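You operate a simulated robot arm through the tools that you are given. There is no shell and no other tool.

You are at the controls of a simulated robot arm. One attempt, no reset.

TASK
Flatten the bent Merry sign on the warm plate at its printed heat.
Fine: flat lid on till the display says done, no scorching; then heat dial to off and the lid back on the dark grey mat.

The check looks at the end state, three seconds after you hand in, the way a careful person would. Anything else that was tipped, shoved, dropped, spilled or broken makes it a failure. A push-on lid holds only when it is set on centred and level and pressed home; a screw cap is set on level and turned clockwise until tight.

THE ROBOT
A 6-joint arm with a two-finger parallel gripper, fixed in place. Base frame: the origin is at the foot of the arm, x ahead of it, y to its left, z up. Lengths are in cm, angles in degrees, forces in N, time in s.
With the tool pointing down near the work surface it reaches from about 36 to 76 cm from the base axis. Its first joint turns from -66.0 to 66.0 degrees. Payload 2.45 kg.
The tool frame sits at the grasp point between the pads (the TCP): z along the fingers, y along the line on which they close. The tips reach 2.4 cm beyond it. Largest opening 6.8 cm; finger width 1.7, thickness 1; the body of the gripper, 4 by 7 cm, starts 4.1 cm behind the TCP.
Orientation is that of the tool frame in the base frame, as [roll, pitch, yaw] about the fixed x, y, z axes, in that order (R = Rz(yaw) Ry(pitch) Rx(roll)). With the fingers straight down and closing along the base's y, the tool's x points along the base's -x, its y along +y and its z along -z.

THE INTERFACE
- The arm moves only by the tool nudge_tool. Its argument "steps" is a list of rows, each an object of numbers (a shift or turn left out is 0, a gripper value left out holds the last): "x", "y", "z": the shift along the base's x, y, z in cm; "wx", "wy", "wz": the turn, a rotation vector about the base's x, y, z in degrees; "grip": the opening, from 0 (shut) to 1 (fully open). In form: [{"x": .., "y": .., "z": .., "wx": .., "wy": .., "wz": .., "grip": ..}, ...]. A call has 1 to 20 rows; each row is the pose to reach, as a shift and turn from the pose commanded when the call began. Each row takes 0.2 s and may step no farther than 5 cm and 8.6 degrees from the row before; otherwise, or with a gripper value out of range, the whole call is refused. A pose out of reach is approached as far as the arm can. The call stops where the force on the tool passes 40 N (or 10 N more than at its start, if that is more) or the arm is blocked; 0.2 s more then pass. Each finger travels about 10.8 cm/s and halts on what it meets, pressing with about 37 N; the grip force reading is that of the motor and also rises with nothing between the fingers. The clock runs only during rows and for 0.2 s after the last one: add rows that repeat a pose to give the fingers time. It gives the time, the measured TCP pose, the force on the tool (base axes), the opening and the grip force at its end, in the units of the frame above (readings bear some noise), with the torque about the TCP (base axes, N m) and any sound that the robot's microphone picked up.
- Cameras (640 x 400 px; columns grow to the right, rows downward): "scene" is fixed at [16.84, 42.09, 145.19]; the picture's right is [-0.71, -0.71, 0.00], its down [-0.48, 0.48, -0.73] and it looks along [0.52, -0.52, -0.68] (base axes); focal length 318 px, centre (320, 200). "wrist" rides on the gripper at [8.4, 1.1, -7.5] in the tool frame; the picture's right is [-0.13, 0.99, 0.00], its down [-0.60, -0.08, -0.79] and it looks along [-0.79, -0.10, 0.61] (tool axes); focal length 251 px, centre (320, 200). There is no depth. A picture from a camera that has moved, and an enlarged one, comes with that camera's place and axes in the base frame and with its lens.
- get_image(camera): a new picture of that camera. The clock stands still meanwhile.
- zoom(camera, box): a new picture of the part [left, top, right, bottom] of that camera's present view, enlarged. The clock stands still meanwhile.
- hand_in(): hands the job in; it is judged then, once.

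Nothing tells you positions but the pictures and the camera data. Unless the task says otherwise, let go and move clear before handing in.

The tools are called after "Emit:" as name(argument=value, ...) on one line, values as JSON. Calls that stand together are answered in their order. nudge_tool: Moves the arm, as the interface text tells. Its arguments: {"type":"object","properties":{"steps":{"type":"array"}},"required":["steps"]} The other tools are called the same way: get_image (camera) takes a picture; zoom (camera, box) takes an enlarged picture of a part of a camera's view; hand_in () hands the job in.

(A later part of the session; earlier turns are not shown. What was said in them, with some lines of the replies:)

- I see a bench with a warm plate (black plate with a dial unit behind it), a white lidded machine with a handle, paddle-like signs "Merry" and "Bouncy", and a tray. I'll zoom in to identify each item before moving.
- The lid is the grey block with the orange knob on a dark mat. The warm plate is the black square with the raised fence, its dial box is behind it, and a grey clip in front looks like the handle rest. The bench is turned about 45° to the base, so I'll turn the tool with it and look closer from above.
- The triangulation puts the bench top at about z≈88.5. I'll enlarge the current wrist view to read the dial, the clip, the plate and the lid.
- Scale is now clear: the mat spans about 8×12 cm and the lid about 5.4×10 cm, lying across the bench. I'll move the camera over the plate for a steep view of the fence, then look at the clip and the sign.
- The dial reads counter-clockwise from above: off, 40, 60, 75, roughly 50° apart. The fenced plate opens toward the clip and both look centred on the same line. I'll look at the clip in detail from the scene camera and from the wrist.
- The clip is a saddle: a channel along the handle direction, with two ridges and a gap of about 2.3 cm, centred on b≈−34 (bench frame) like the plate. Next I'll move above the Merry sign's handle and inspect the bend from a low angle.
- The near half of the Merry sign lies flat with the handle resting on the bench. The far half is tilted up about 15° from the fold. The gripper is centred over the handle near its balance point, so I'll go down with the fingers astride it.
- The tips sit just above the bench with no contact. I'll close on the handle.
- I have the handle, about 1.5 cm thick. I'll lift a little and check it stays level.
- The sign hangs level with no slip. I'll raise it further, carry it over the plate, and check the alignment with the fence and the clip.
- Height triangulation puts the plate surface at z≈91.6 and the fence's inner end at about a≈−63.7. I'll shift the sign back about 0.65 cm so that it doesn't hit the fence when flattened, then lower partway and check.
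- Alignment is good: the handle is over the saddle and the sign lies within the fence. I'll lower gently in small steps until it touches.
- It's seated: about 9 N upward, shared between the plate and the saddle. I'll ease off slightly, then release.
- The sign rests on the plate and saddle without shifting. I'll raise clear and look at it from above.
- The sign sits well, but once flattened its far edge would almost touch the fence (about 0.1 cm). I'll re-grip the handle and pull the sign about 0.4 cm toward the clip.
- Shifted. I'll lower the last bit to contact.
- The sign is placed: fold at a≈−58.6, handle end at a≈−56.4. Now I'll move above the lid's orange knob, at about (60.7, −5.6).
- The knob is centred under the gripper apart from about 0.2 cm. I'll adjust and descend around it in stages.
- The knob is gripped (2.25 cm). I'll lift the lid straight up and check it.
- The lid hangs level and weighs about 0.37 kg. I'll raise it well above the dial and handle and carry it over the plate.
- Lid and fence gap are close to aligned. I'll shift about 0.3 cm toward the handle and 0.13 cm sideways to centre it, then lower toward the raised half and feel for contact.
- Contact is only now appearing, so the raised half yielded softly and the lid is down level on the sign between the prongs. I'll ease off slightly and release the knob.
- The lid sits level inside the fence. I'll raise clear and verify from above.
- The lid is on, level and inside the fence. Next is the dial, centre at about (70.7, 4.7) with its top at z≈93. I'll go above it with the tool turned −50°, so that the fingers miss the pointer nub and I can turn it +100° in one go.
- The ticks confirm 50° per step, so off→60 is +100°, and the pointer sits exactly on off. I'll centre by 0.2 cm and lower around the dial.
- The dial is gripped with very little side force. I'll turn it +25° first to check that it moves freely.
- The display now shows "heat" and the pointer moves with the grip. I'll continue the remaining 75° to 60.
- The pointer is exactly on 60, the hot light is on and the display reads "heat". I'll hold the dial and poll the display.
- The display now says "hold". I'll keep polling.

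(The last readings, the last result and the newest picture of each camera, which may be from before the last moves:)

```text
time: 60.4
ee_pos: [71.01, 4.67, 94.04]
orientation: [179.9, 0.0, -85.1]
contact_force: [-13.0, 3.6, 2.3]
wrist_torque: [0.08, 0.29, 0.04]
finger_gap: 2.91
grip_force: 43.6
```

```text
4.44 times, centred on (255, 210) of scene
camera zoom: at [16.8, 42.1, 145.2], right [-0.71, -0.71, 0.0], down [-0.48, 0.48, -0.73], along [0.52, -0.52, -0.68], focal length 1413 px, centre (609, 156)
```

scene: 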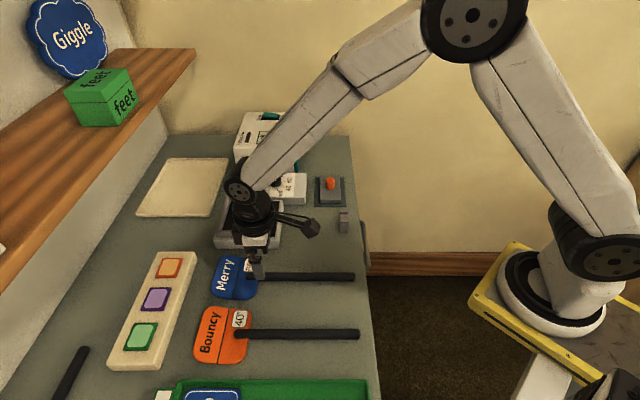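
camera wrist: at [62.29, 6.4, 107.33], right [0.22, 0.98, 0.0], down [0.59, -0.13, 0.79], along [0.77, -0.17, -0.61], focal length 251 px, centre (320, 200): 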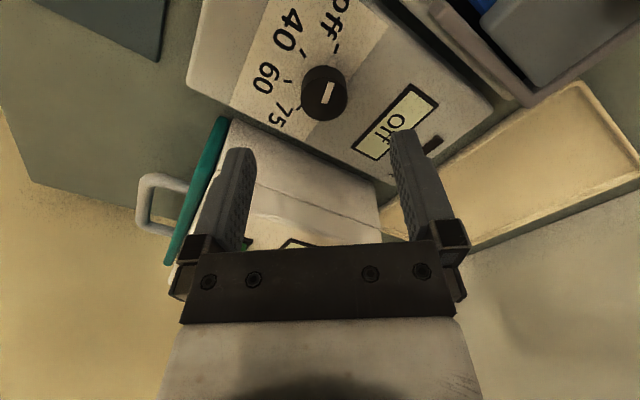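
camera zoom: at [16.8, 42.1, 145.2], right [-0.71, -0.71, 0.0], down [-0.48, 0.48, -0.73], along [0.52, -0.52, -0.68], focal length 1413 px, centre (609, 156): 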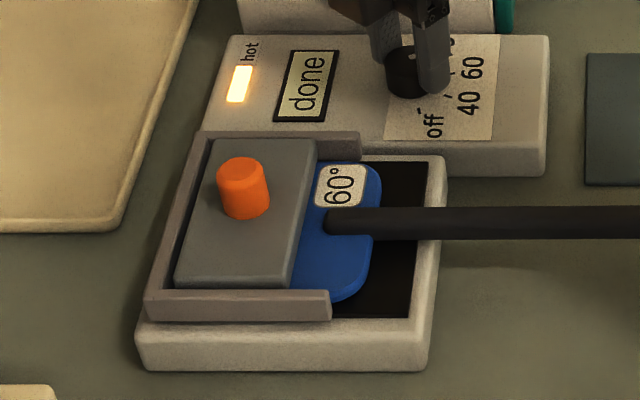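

It says "done". I'll turn the dial back −100° to off immediately.

Emit:
nudge_tool(steps=[{"x": -0.04, "wz": -8.4}, {"x": -0.06, "wz": -16.8}, {"x": -0.06, "wz": -25.2}, {"x": -0.06, "wz": -33.6}, {"x": -0.06, "wz": -42}, {"x": -0.06, "wz": -50.4}, {"x": -0.06, "wz": -58.8}, {"x": -0.06, "wz": -67.2}, {"x": -0.06, "wz": -75.6}, {"x": -0.06, "wz": -84}, {"x": -0.06, "wz": -92.4}, {"x": -0.06, "wz": -100}, {"x": -0.06, "wz": -100}])

Emit:
zoom(camera="wrist", box=[220, 40, 420, 220])

Emit:
zoom(camera="scene", box=[205, 165, 305, 255])

```text
time: 63.2
ee_pos: [70.86, 4.9, 94.04]
orientation: [-180.0, 0.0, 175.0]
contact_force: [-7.5, 14.8, -0.7]
wrist_torque: [0.21, 0.31, 0.71]
finger_gap: 2.9
grip_force: 43.2
```

```text
2.22 times, centred on (320, 130) of wrist
camera zoom: at [62.6, 6.59, 101.58], right [0.22, 0.98, 0.0], down [0.6, -0.13, 0.79], along [0.77, -0.17, -0.61], focal length 559 px, centre (320, 356)
```

zoom: 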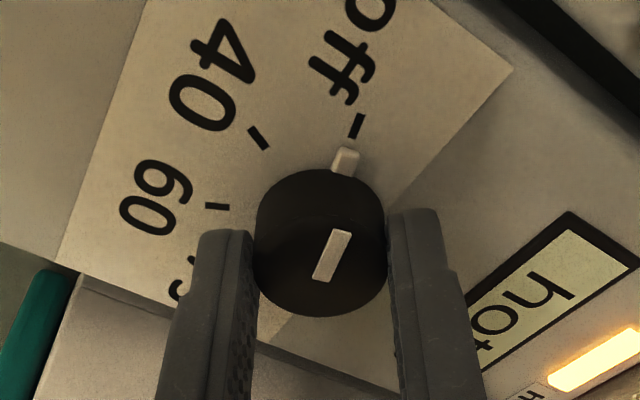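

```text
4.44 times, centred on (255, 210) of scene
camera zoom: at [16.82, 42.13, 145.18], right [-0.71, -0.71, 0.0], down [-0.48, 0.48, -0.73], along [0.52, -0.52, -0.68], focal length 1413 px, centre (609, 156)
```

zoom: 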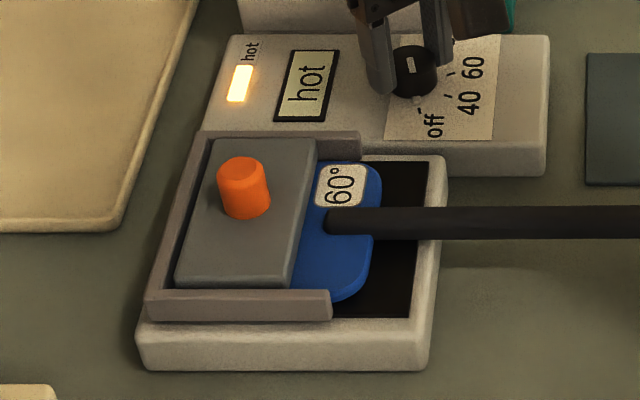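

The dial is at off, against its stop, and the display shows "hot" for residual heat. I'll open, lift off the dial, and go back for the lid.

Emit:
nudge_tool(steps=[{"grip": 0.6}, {"grip": 0.8}, {"grip": 0.9}, {"z": 1.5, "grip": 0.9}, {"z": 4, "grip": 1}, {"z": 8, "grip": 1}, {"z": 8, "grip": 1}])

Emit:
zoom(camera="scene", box=[205, 140, 325, 255])

```text
time: 64.8
ee_pos: [70.99, 4.53, 101.99]
orientation: [179.9, 0.0, 174.9]
contact_force: [-0.3, 0.2, 0.1]
wrist_torque: [-0.02, -0.01, 0.0]
finger_gap: 6.82
grip_force: 0.1
```

```text
3.48 times, centred on (265, 198) of scene
camera zoom: at [16.84, 42.09, 145.19], right [-0.71, -0.71, 0.0], down [-0.48, 0.48, -0.73], along [0.52, -0.52, -0.68], focal length 1106 px, centre (511, 209)
```

zoom: 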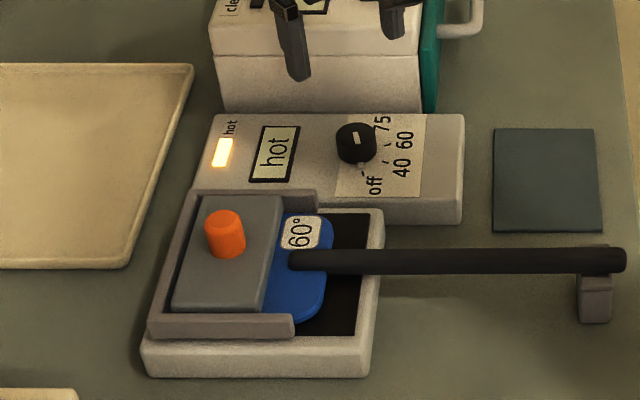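

Emit:
nudge_tool(steps=[{"x": -0.62, "y": 2.03, "z": 1.5, "wz": 7.15}, {"x": -1.24, "y": 4.06, "z": 2, "wz": 14.3}, {"x": -1.86, "y": 6.08, "z": 2, "wz": 21.4}, {"x": -2.48, "y": 8.1, "z": 2, "wz": 28.6}, {"x": -3.1, "y": 10.13, "z": 2, "wz": 35.7}, {"x": -3.72, "y": 12.15, "z": 2, "wz": 42.9}, {"x": -4.32, "y": 14.15, "z": 1, "wz": 50}, {"x": -4.32, "y": 14.15, "z": 0, "wz": 50}, {"x": -4.32, "y": 14.15, "z": 0, "wz": 50}])

Emit:
get_image(camera="wrist")

Emit:
zoom(camera="wrist", box=[220, 0, 420, 180])

```text
time: 66.8
ee_pos: [66.5, 18.79, 102.13]
orientation: [179.9, 0.0, -135.0]
contact_force: [-0.7, 0.2, 1.0]
wrist_torque: [0.02, 0.01, 0.01]
finger_gap: 6.81
grip_force: 0.0
```

```text
taken
camera wrist: at [59.75, 13.51, 109.69], right [-0.61, 0.79, 0.0], down [0.48, 0.37, 0.79], along [0.63, 0.48, -0.61], focal length 251 px, centre (320, 200)
```

wrist: 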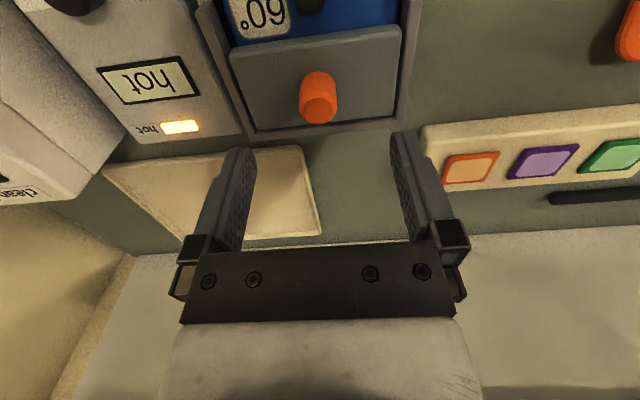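

```text
2.22 times, centred on (320, 90) of wrist
camera zoom: at [59.75, 13.51, 109.69], right [-0.61, 0.79, 0.0], down [0.48, 0.37, 0.79], along [0.63, 0.48, -0.61], focal length 559 px, centre (320, 444)
```

zoom: 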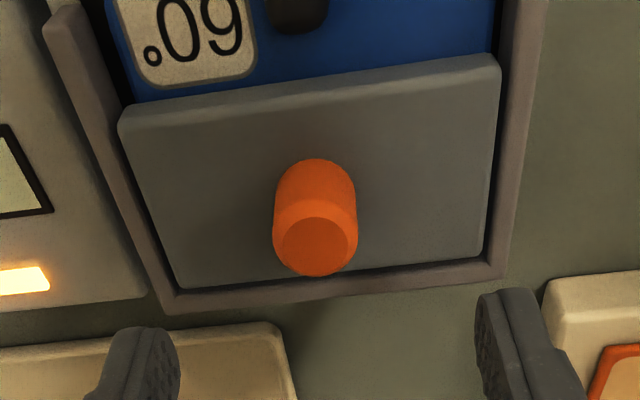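

The knob is nearly centred. A small shift, then I'll descend around it to the same grip height as before.

Emit:
nudge_tool(steps=[{"x": 0.25, "y": 0.1, "z": -2}, {"x": 0.25, "y": 0.1, "z": -3.5}, {"x": 0.25, "y": 0.1, "z": -4.7}, {"x": 0.25, "y": 0.1, "z": -5.2}, {"x": 0.25, "y": 0.1, "z": -5.2}])

Emit:
zoom(camera="wrist", box=[180, 0, 460, 250])

```text
time: 68.0
ee_pos: [66.85, 18.86, 96.89]
orientation: [-180.0, 0.0, -135.0]
contact_force: [0.2, -0.5, 0.4]
wrist_torque: [-0.01, 0.02, 0.0]
finger_gap: 6.79
grip_force: 0.0
```

```text
1.60 times, centred on (320, 125) of wrist
camera zoom: at [60.07, 13.76, 104.4], right [-0.61, 0.79, 0.0], down [0.48, 0.37, 0.79], along [0.63, 0.48, -0.61], focal length 402 px, centre (320, 320)
```

zoom: 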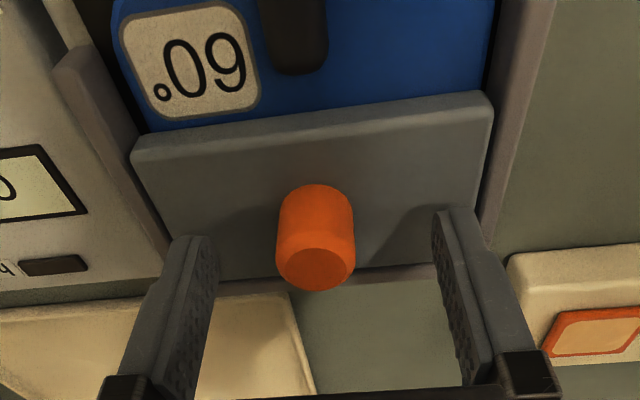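

Emit:
nudge_tool(steps=[{"x": -0.04, "y": -0.14, "z": -0.1}, {"x": -0.04, "y": -0.14, "z": -0.15}, {"x": -0.04, "y": -0.14, "z": -0.15, "grip": 0.8}, {"x": -0.04, "y": -0.14, "z": -0.15, "grip": 0.6}, {"x": -0.04, "y": -0.14, "z": -0.15, "grip": 0.4}, {"x": -0.04, "y": -0.14, "z": -0.15, "grip": 0.2}, {"x": -0.04, "y": -0.14, "z": -0.15, "grip": 0}, {"x": -0.04, "y": -0.14, "z": -0.15, "grip": 0}])

Emit:
zoom(camera="wrist", box=[180, 0, 460, 250])

Emit:
zoom(camera="scene", box=[205, 165, 305, 255])

```text
time: 69.8
ee_pos: [66.77, 18.83, 96.81]
orientation: [-179.9, 0.0, -135.0]
contact_force: [-0.4, -0.7, 0.4]
wrist_torque: [-0.04, 0.01, 0.0]
finger_gap: 2.28
grip_force: 36.6
```

```text
1.60 times, centred on (320, 125) of wrist
camera zoom: at [60.06, 13.61, 104.3], right [-0.61, 0.79, 0.0], down [0.48, 0.37, 0.79], along [0.63, 0.48, -0.61], focal length 402 px, centre (320, 320)
```

zoom: 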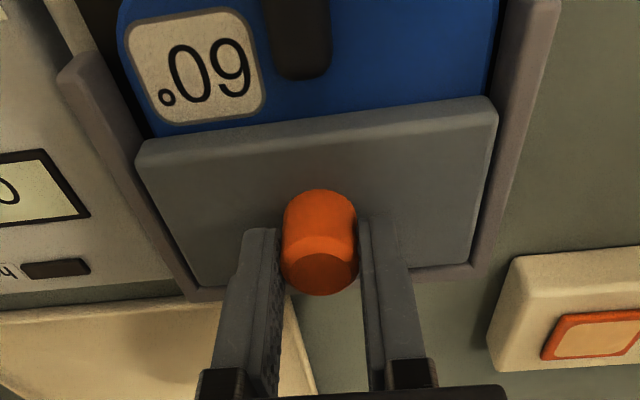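

```text
4.44 times, centred on (255, 210) of scene
camera zoom: at [16.84, 42.09, 145.19], right [-0.71, -0.71, 0.0], down [-0.48, 0.48, -0.73], along [0.52, -0.52, -0.68], focal length 1413 px, centre (609, 156)
```

zoom: 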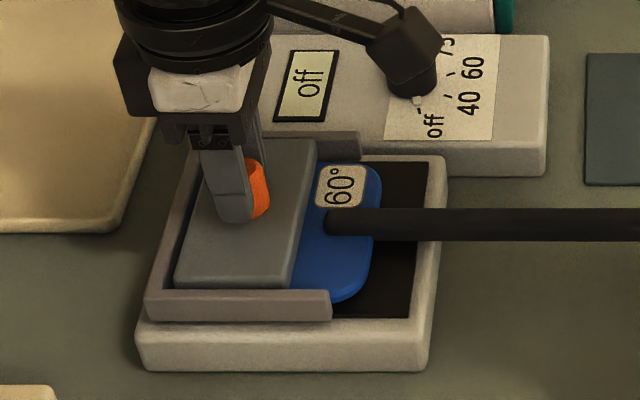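

The knob is gripped and the display reads "off". I'll lift the lid straight up and look at the sign.

Emit:
nudge_tool(steps=[{"z": 0.5}, {"z": 1.5}, {"z": 3.5}, {"z": 5.5}, {"z": 5.5}])

Emit:
zoom(camera="scene", box=[205, 155, 325, 255])

Emit:
get_image(camera="wrist")

```text
time: 71.0
ee_pos: [66.79, 18.8, 102.04]
orientation: [180.0, 0.0, -135.0]
contact_force: [1.0, -0.5, -4.0]
wrist_torque: [-0.02, 0.0, -0.01]
finger_gap: 2.29
grip_force: 36.3
```

```text
4.00 times, centred on (265, 205) of scene
camera zoom: at [16.85, 42.09, 145.19], right [-0.71, -0.71, 0.0], down [-0.48, 0.48, -0.73], along [0.52, -0.52, -0.68], focal length 1272 px, centre (540, 180)
```

zoom: 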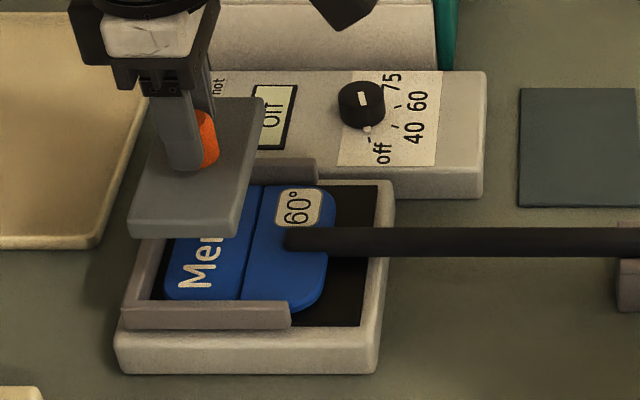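

```text
taken
camera wrist: at [60.05, 13.61, 109.59], right [-0.61, 0.79, 0.0], down [0.48, 0.37, 0.79], along [0.63, 0.48, -0.61], focal length 251 px, centre (320, 200)
```

wrist: 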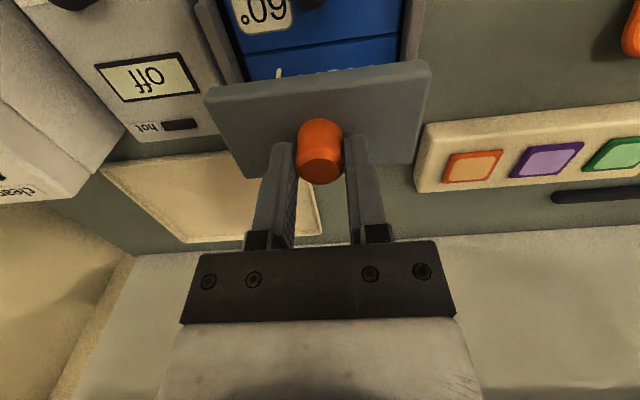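

The sign looks flat and unscorched. Now I'll carry the lid back over the dark mat at a safe height.

Emit:
nudge_tool(steps=[{"z": 1}, {"x": -1.01, "y": -4.07, "z": 1}, {"x": -2.02, "y": -8.13, "z": 1}, {"x": -3.03, "y": -12.2, "z": 1}, {"x": -4.03, "y": -16.27, "z": 1}, {"x": -5.04, "y": -20.33, "z": 1}, {"x": -6.05, "y": -24.4, "z": 1}, {"x": -6.05, "y": -24.4, "z": -2}, {"x": -6.05, "y": -24.4, "z": -5}, {"x": -6.05, "y": -24.4, "z": -5}])

Emit:
zoom(camera="wrist", box=[180, 0, 460, 250])

Emit:
zoom(camera="scene", box=[290, 130, 370, 220])

```text
time: 73.2
ee_pos: [60.69, -5.74, 97.34]
orientation: [-180.0, 0.1, -135.0]
contact_force: [0.6, -0.3, -3.0]
wrist_torque: [0.01, -0.01, 0.03]
finger_gap: 2.27
grip_force: 37.3
```

```text
1.60 times, centred on (320, 125) of wrist
camera zoom: at [54.0, -10.86, 104.89], right [-0.61, 0.79, 0.0], down [0.48, 0.37, 0.79], along [0.63, 0.48, -0.61], focal length 402 px, centre (320, 320)
```

zoom: 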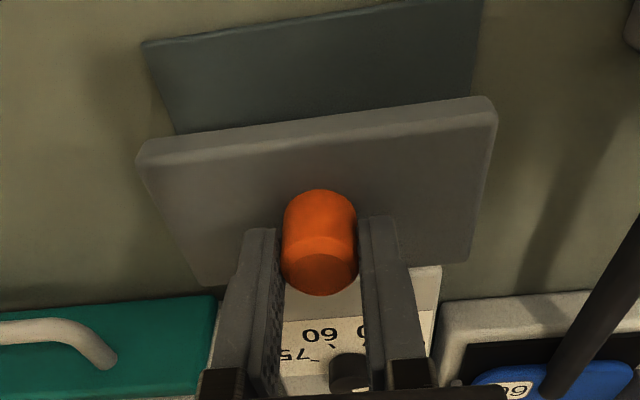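

```text
4.44 times, centred on (330, 175) of scene
camera zoom: at [16.85, 42.09, 145.19], right [-0.71, -0.71, 0.0], down [-0.48, 0.48, -0.73], along [0.52, -0.52, -0.68], focal length 1413 px, centre (276, 311)
```

zoom: 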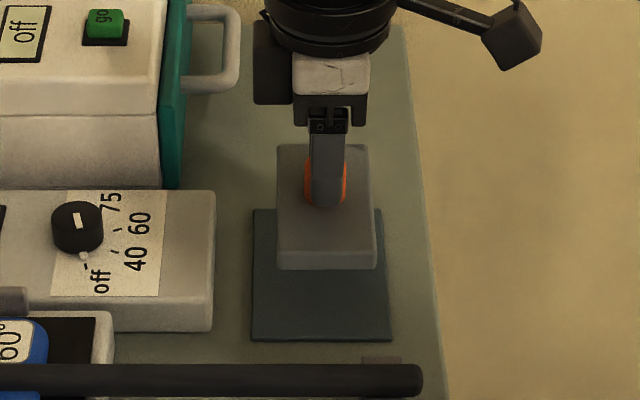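

Emit:
nudge_tool(steps=[{"z": -1.5}, {"z": -3}, {"z": -3.6}, {"z": -3.9}, {"z": -3.9}])

Emit:
nudge_tool(steps=[{"z": -0.15}, {"z": -0.3}, {"z": -0.3}])

Emit:
zoom(camera="scene", box=[300, 150, 360, 215])

```text
time: 74.4
ee_pos: [60.73, -5.64, 93.41]
orientation: [180.0, 0.1, -135.0]
contact_force: [0.0, 0.5, -2.9]
wrist_torque: [-0.01, -0.02, 0.02]
finger_gap: 2.29
grip_force: 36.7
```

```text
time: 75.2
ee_pos: [60.77, -5.73, 93.01]
orientation: [-179.9, -0.1, -135.0]
contact_force: [0.0, 0.0, -3.6]
wrist_torque: [-0.03, 0.0, 0.0]
finger_gap: 2.26
grip_force: 36.4
```

```text
6.15 times, centred on (330, 182) of scene
camera zoom: at [16.85, 42.09, 145.19], right [-0.71, -0.71, 0.0], down [-0.48, 0.48, -0.73], along [0.52, -0.52, -0.68], focal length 1956 px, centre (258, 308)
```

zoom: 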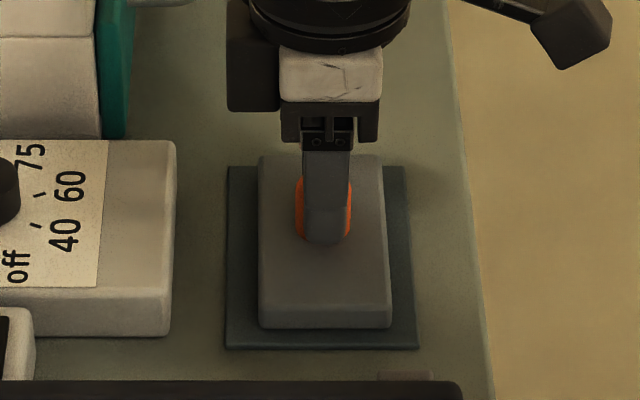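

Almost down. I'll take small steps until it touches.

Emit:
nudge_tool(steps=[{"z": -0.08}, {"z": -0.15}, {"z": -0.15}])

```text
time: 76.0
ee_pos: [60.77, -5.56, 93.01]
orientation: [-180.0, -0.1, -135.0]
contact_force: [-5.7, 3.4, 9.8]
wrist_torque: [0.35, -0.08, 0.02]
finger_gap: 2.26
grip_force: 36.5
```

Emit:
nudge_tool(steps=[{"z": 0.1}, {"z": 0.1, "grip": 0.38}, {"z": 0.1, "grip": 0.45}, {"z": 0.1, "grip": 0.6}, {"z": 0.1, "grip": 0.6}])

Emit:
zoom(camera="scene", box=[300, 150, 360, 215])

```text
time: 77.2
ee_pos: [60.73, -5.57, 93.04]
orientation: [-180.0, -0.1, -135.0]
contact_force: [0.1, -0.1, 0.2]
wrist_torque: [-0.02, 0.0, -0.01]
finger_gap: 4.08
grip_force: 0.0
```

```text
6.15 times, centred on (330, 182) of scene
camera zoom: at [16.84, 42.09, 145.19], right [-0.71, -0.71, 0.0], down [-0.48, 0.48, -0.73], along [0.52, -0.52, -0.68], focal length 1956 px, centre (258, 308)
```

zoom: 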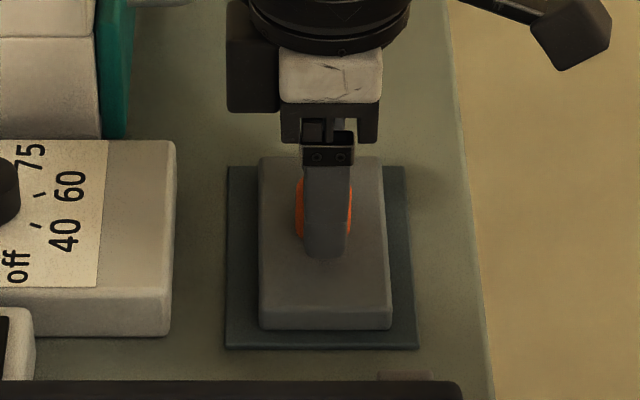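

The lid is back on the mat and released. I'll rise straight up, back clear, and inspect everything.

Emit:
nudge_tool(steps=[{"z": 1}, {"z": 3}, {"z": 6, "grip": 0.8}, {"z": 10, "grip": 1}, {"z": 14, "grip": 1}, {"z": 18, "x": -3, "grip": 1}, {"z": 21, "x": -7, "grip": 1}, {"z": 24, "x": -11, "grip": 1}, {"z": 24, "x": -15, "grip": 1}, {"z": 24, "x": -15, "grip": 1}])

Emit:
get_image(camera="scene")

Emit:
zoom(camera="scene", box=[200, 150, 380, 270])

Emit:
zoom(camera="scene", box=[205, 190, 285, 250])

Emit:
get_image(camera="wrist")

```text
time: 79.4
ee_pos: [45.52, -5.68, 116.72]
orientation: [-180.0, 0.0, -135.0]
contact_force: [0.1, -0.5, -0.7]
wrist_torque: [0.03, 0.0, -0.01]
finger_gap: 6.81
grip_force: 0.1
```

```text
taken
```

scene: 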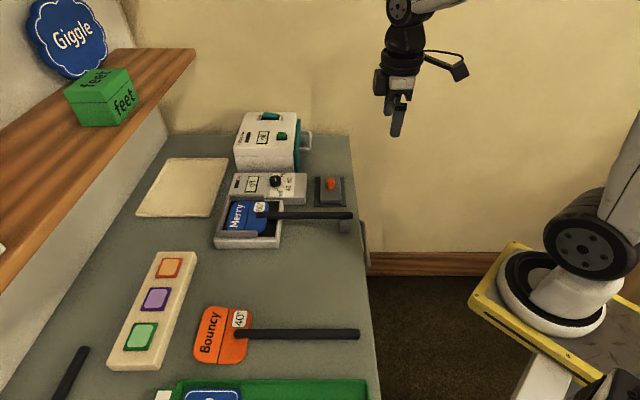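

```text
3.33 times, centred on (290, 210) of scene
camera zoom: at [16.84, 42.09, 145.19], right [-0.71, -0.71, 0.0], down [-0.48, 0.48, -0.73], along [0.52, -0.52, -0.68], focal length 1060 px, centre (420, 167)
```

zoom: 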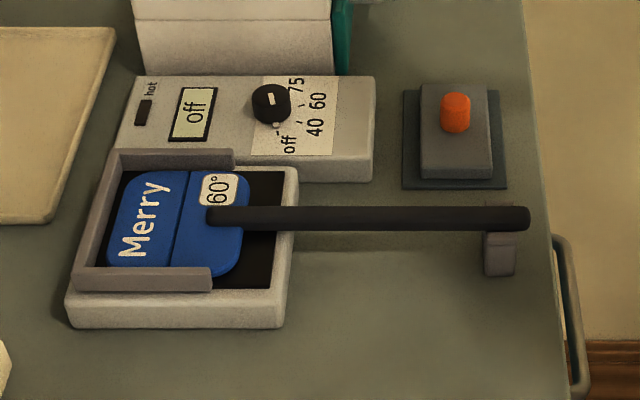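

```text
6.67 times, centred on (245, 220) of scene
camera zoom: at [16.84, 42.09, 145.19], right [-0.71, -0.71, 0.0], down [-0.48, 0.48, -0.73], along [0.52, -0.52, -0.68], focal length 2119 px, centre (820, 67)
```

zoom: 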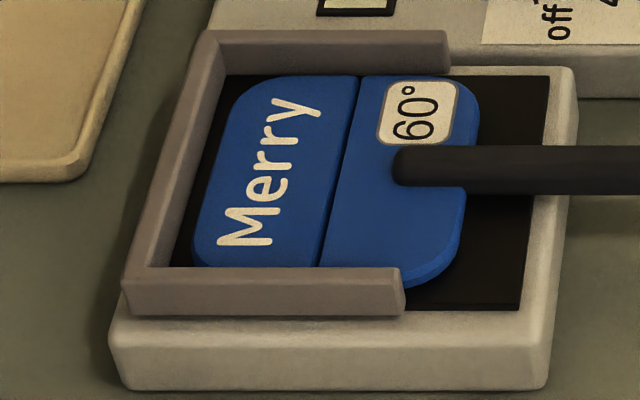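

```text
taken
camera wrist: at [38.88, -10.77, 124.33], right [-0.61, 0.79, 0.0], down [0.48, 0.37, 0.79], along [0.63, 0.48, -0.61], focal length 251 px, centre (320, 200)
```

wrist: 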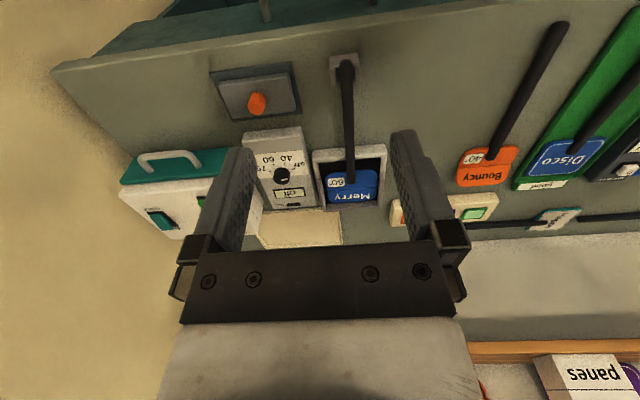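

Emit:
zoom(camera="scene", box=[225, 165, 350, 215])

Emit:
zoom(camera="wrist", box=[200, 50, 400, 220])

```text
5.12 times, centred on (288, 190) of scene
camera zoom: at [16.84, 42.09, 145.19], right [-0.71, -0.71, 0.0], down [-0.48, 0.48, -0.73], along [0.52, -0.52, -0.68], focal length 1628 px, centre (486, 251)
```

zoom: 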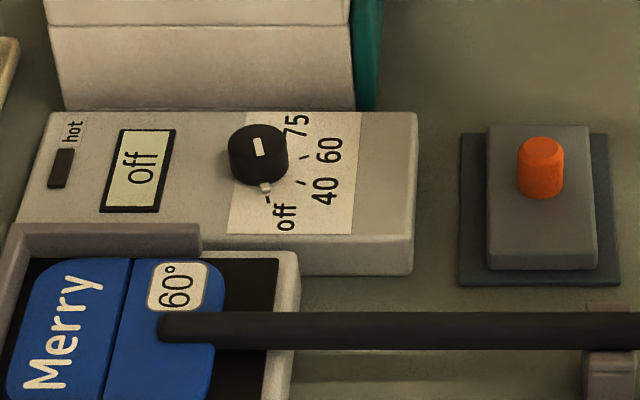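

```text
2.35 times, centred on (300, 135) of wrist
camera zoom: at [38.88, -10.77, 124.33], right [-0.61, 0.79, 0.0], down [0.48, 0.37, 0.79], along [0.63, 0.48, -0.61], focal length 592 px, centre (367, 353)
```

zoom: 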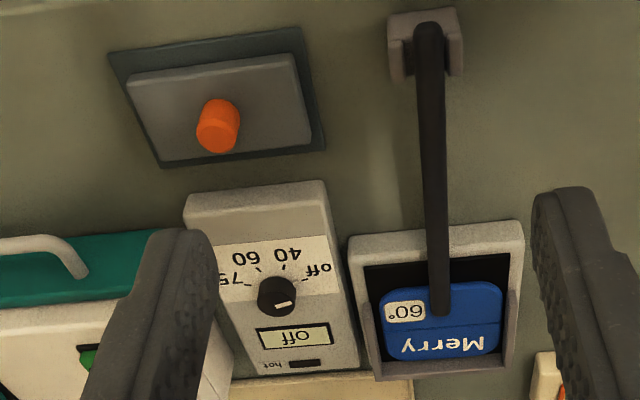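

The final views show what the task asked for:
- **Sign:** Merry lies flat and unscorched on the plate, with its handle in the saddle.
- **Heat:** the dial points to off, the display reads "off" and the hot light is out.
- **Lid:** it sits level within the dark grey mat.
- **Surroundings:** nothing else appears to have been disturbed, and the arm is clear.

I'm handing in.

Emit:
hand_in()

```text
The job is handed in.
```

The Merry sign is flattened and the job is handed in; no result has come back yet.

- **Heating:** the sign went on the warm plate with its handle in the saddle and the lid on level. I turned the dial to 60, the sign's printed heat, and left the lid on until the display said "done".
- **Dial:** I turned it back to off as soon as I saw "done". The display now reads "off" and the hot light is out.
- **Lid:** it is back on the dark grey mat, level.
- **Sign:** it is still on the plate, since the task didn't ask for it to be moved. It looks flat and unscorched in the last pictures.

After first placing the sign, I lifted it slightly and moved it about 0.4 cm, so it wouldn't press against the fence as it flattened. I saw nothing else tipped or moved, and the arm is clear of the bench.
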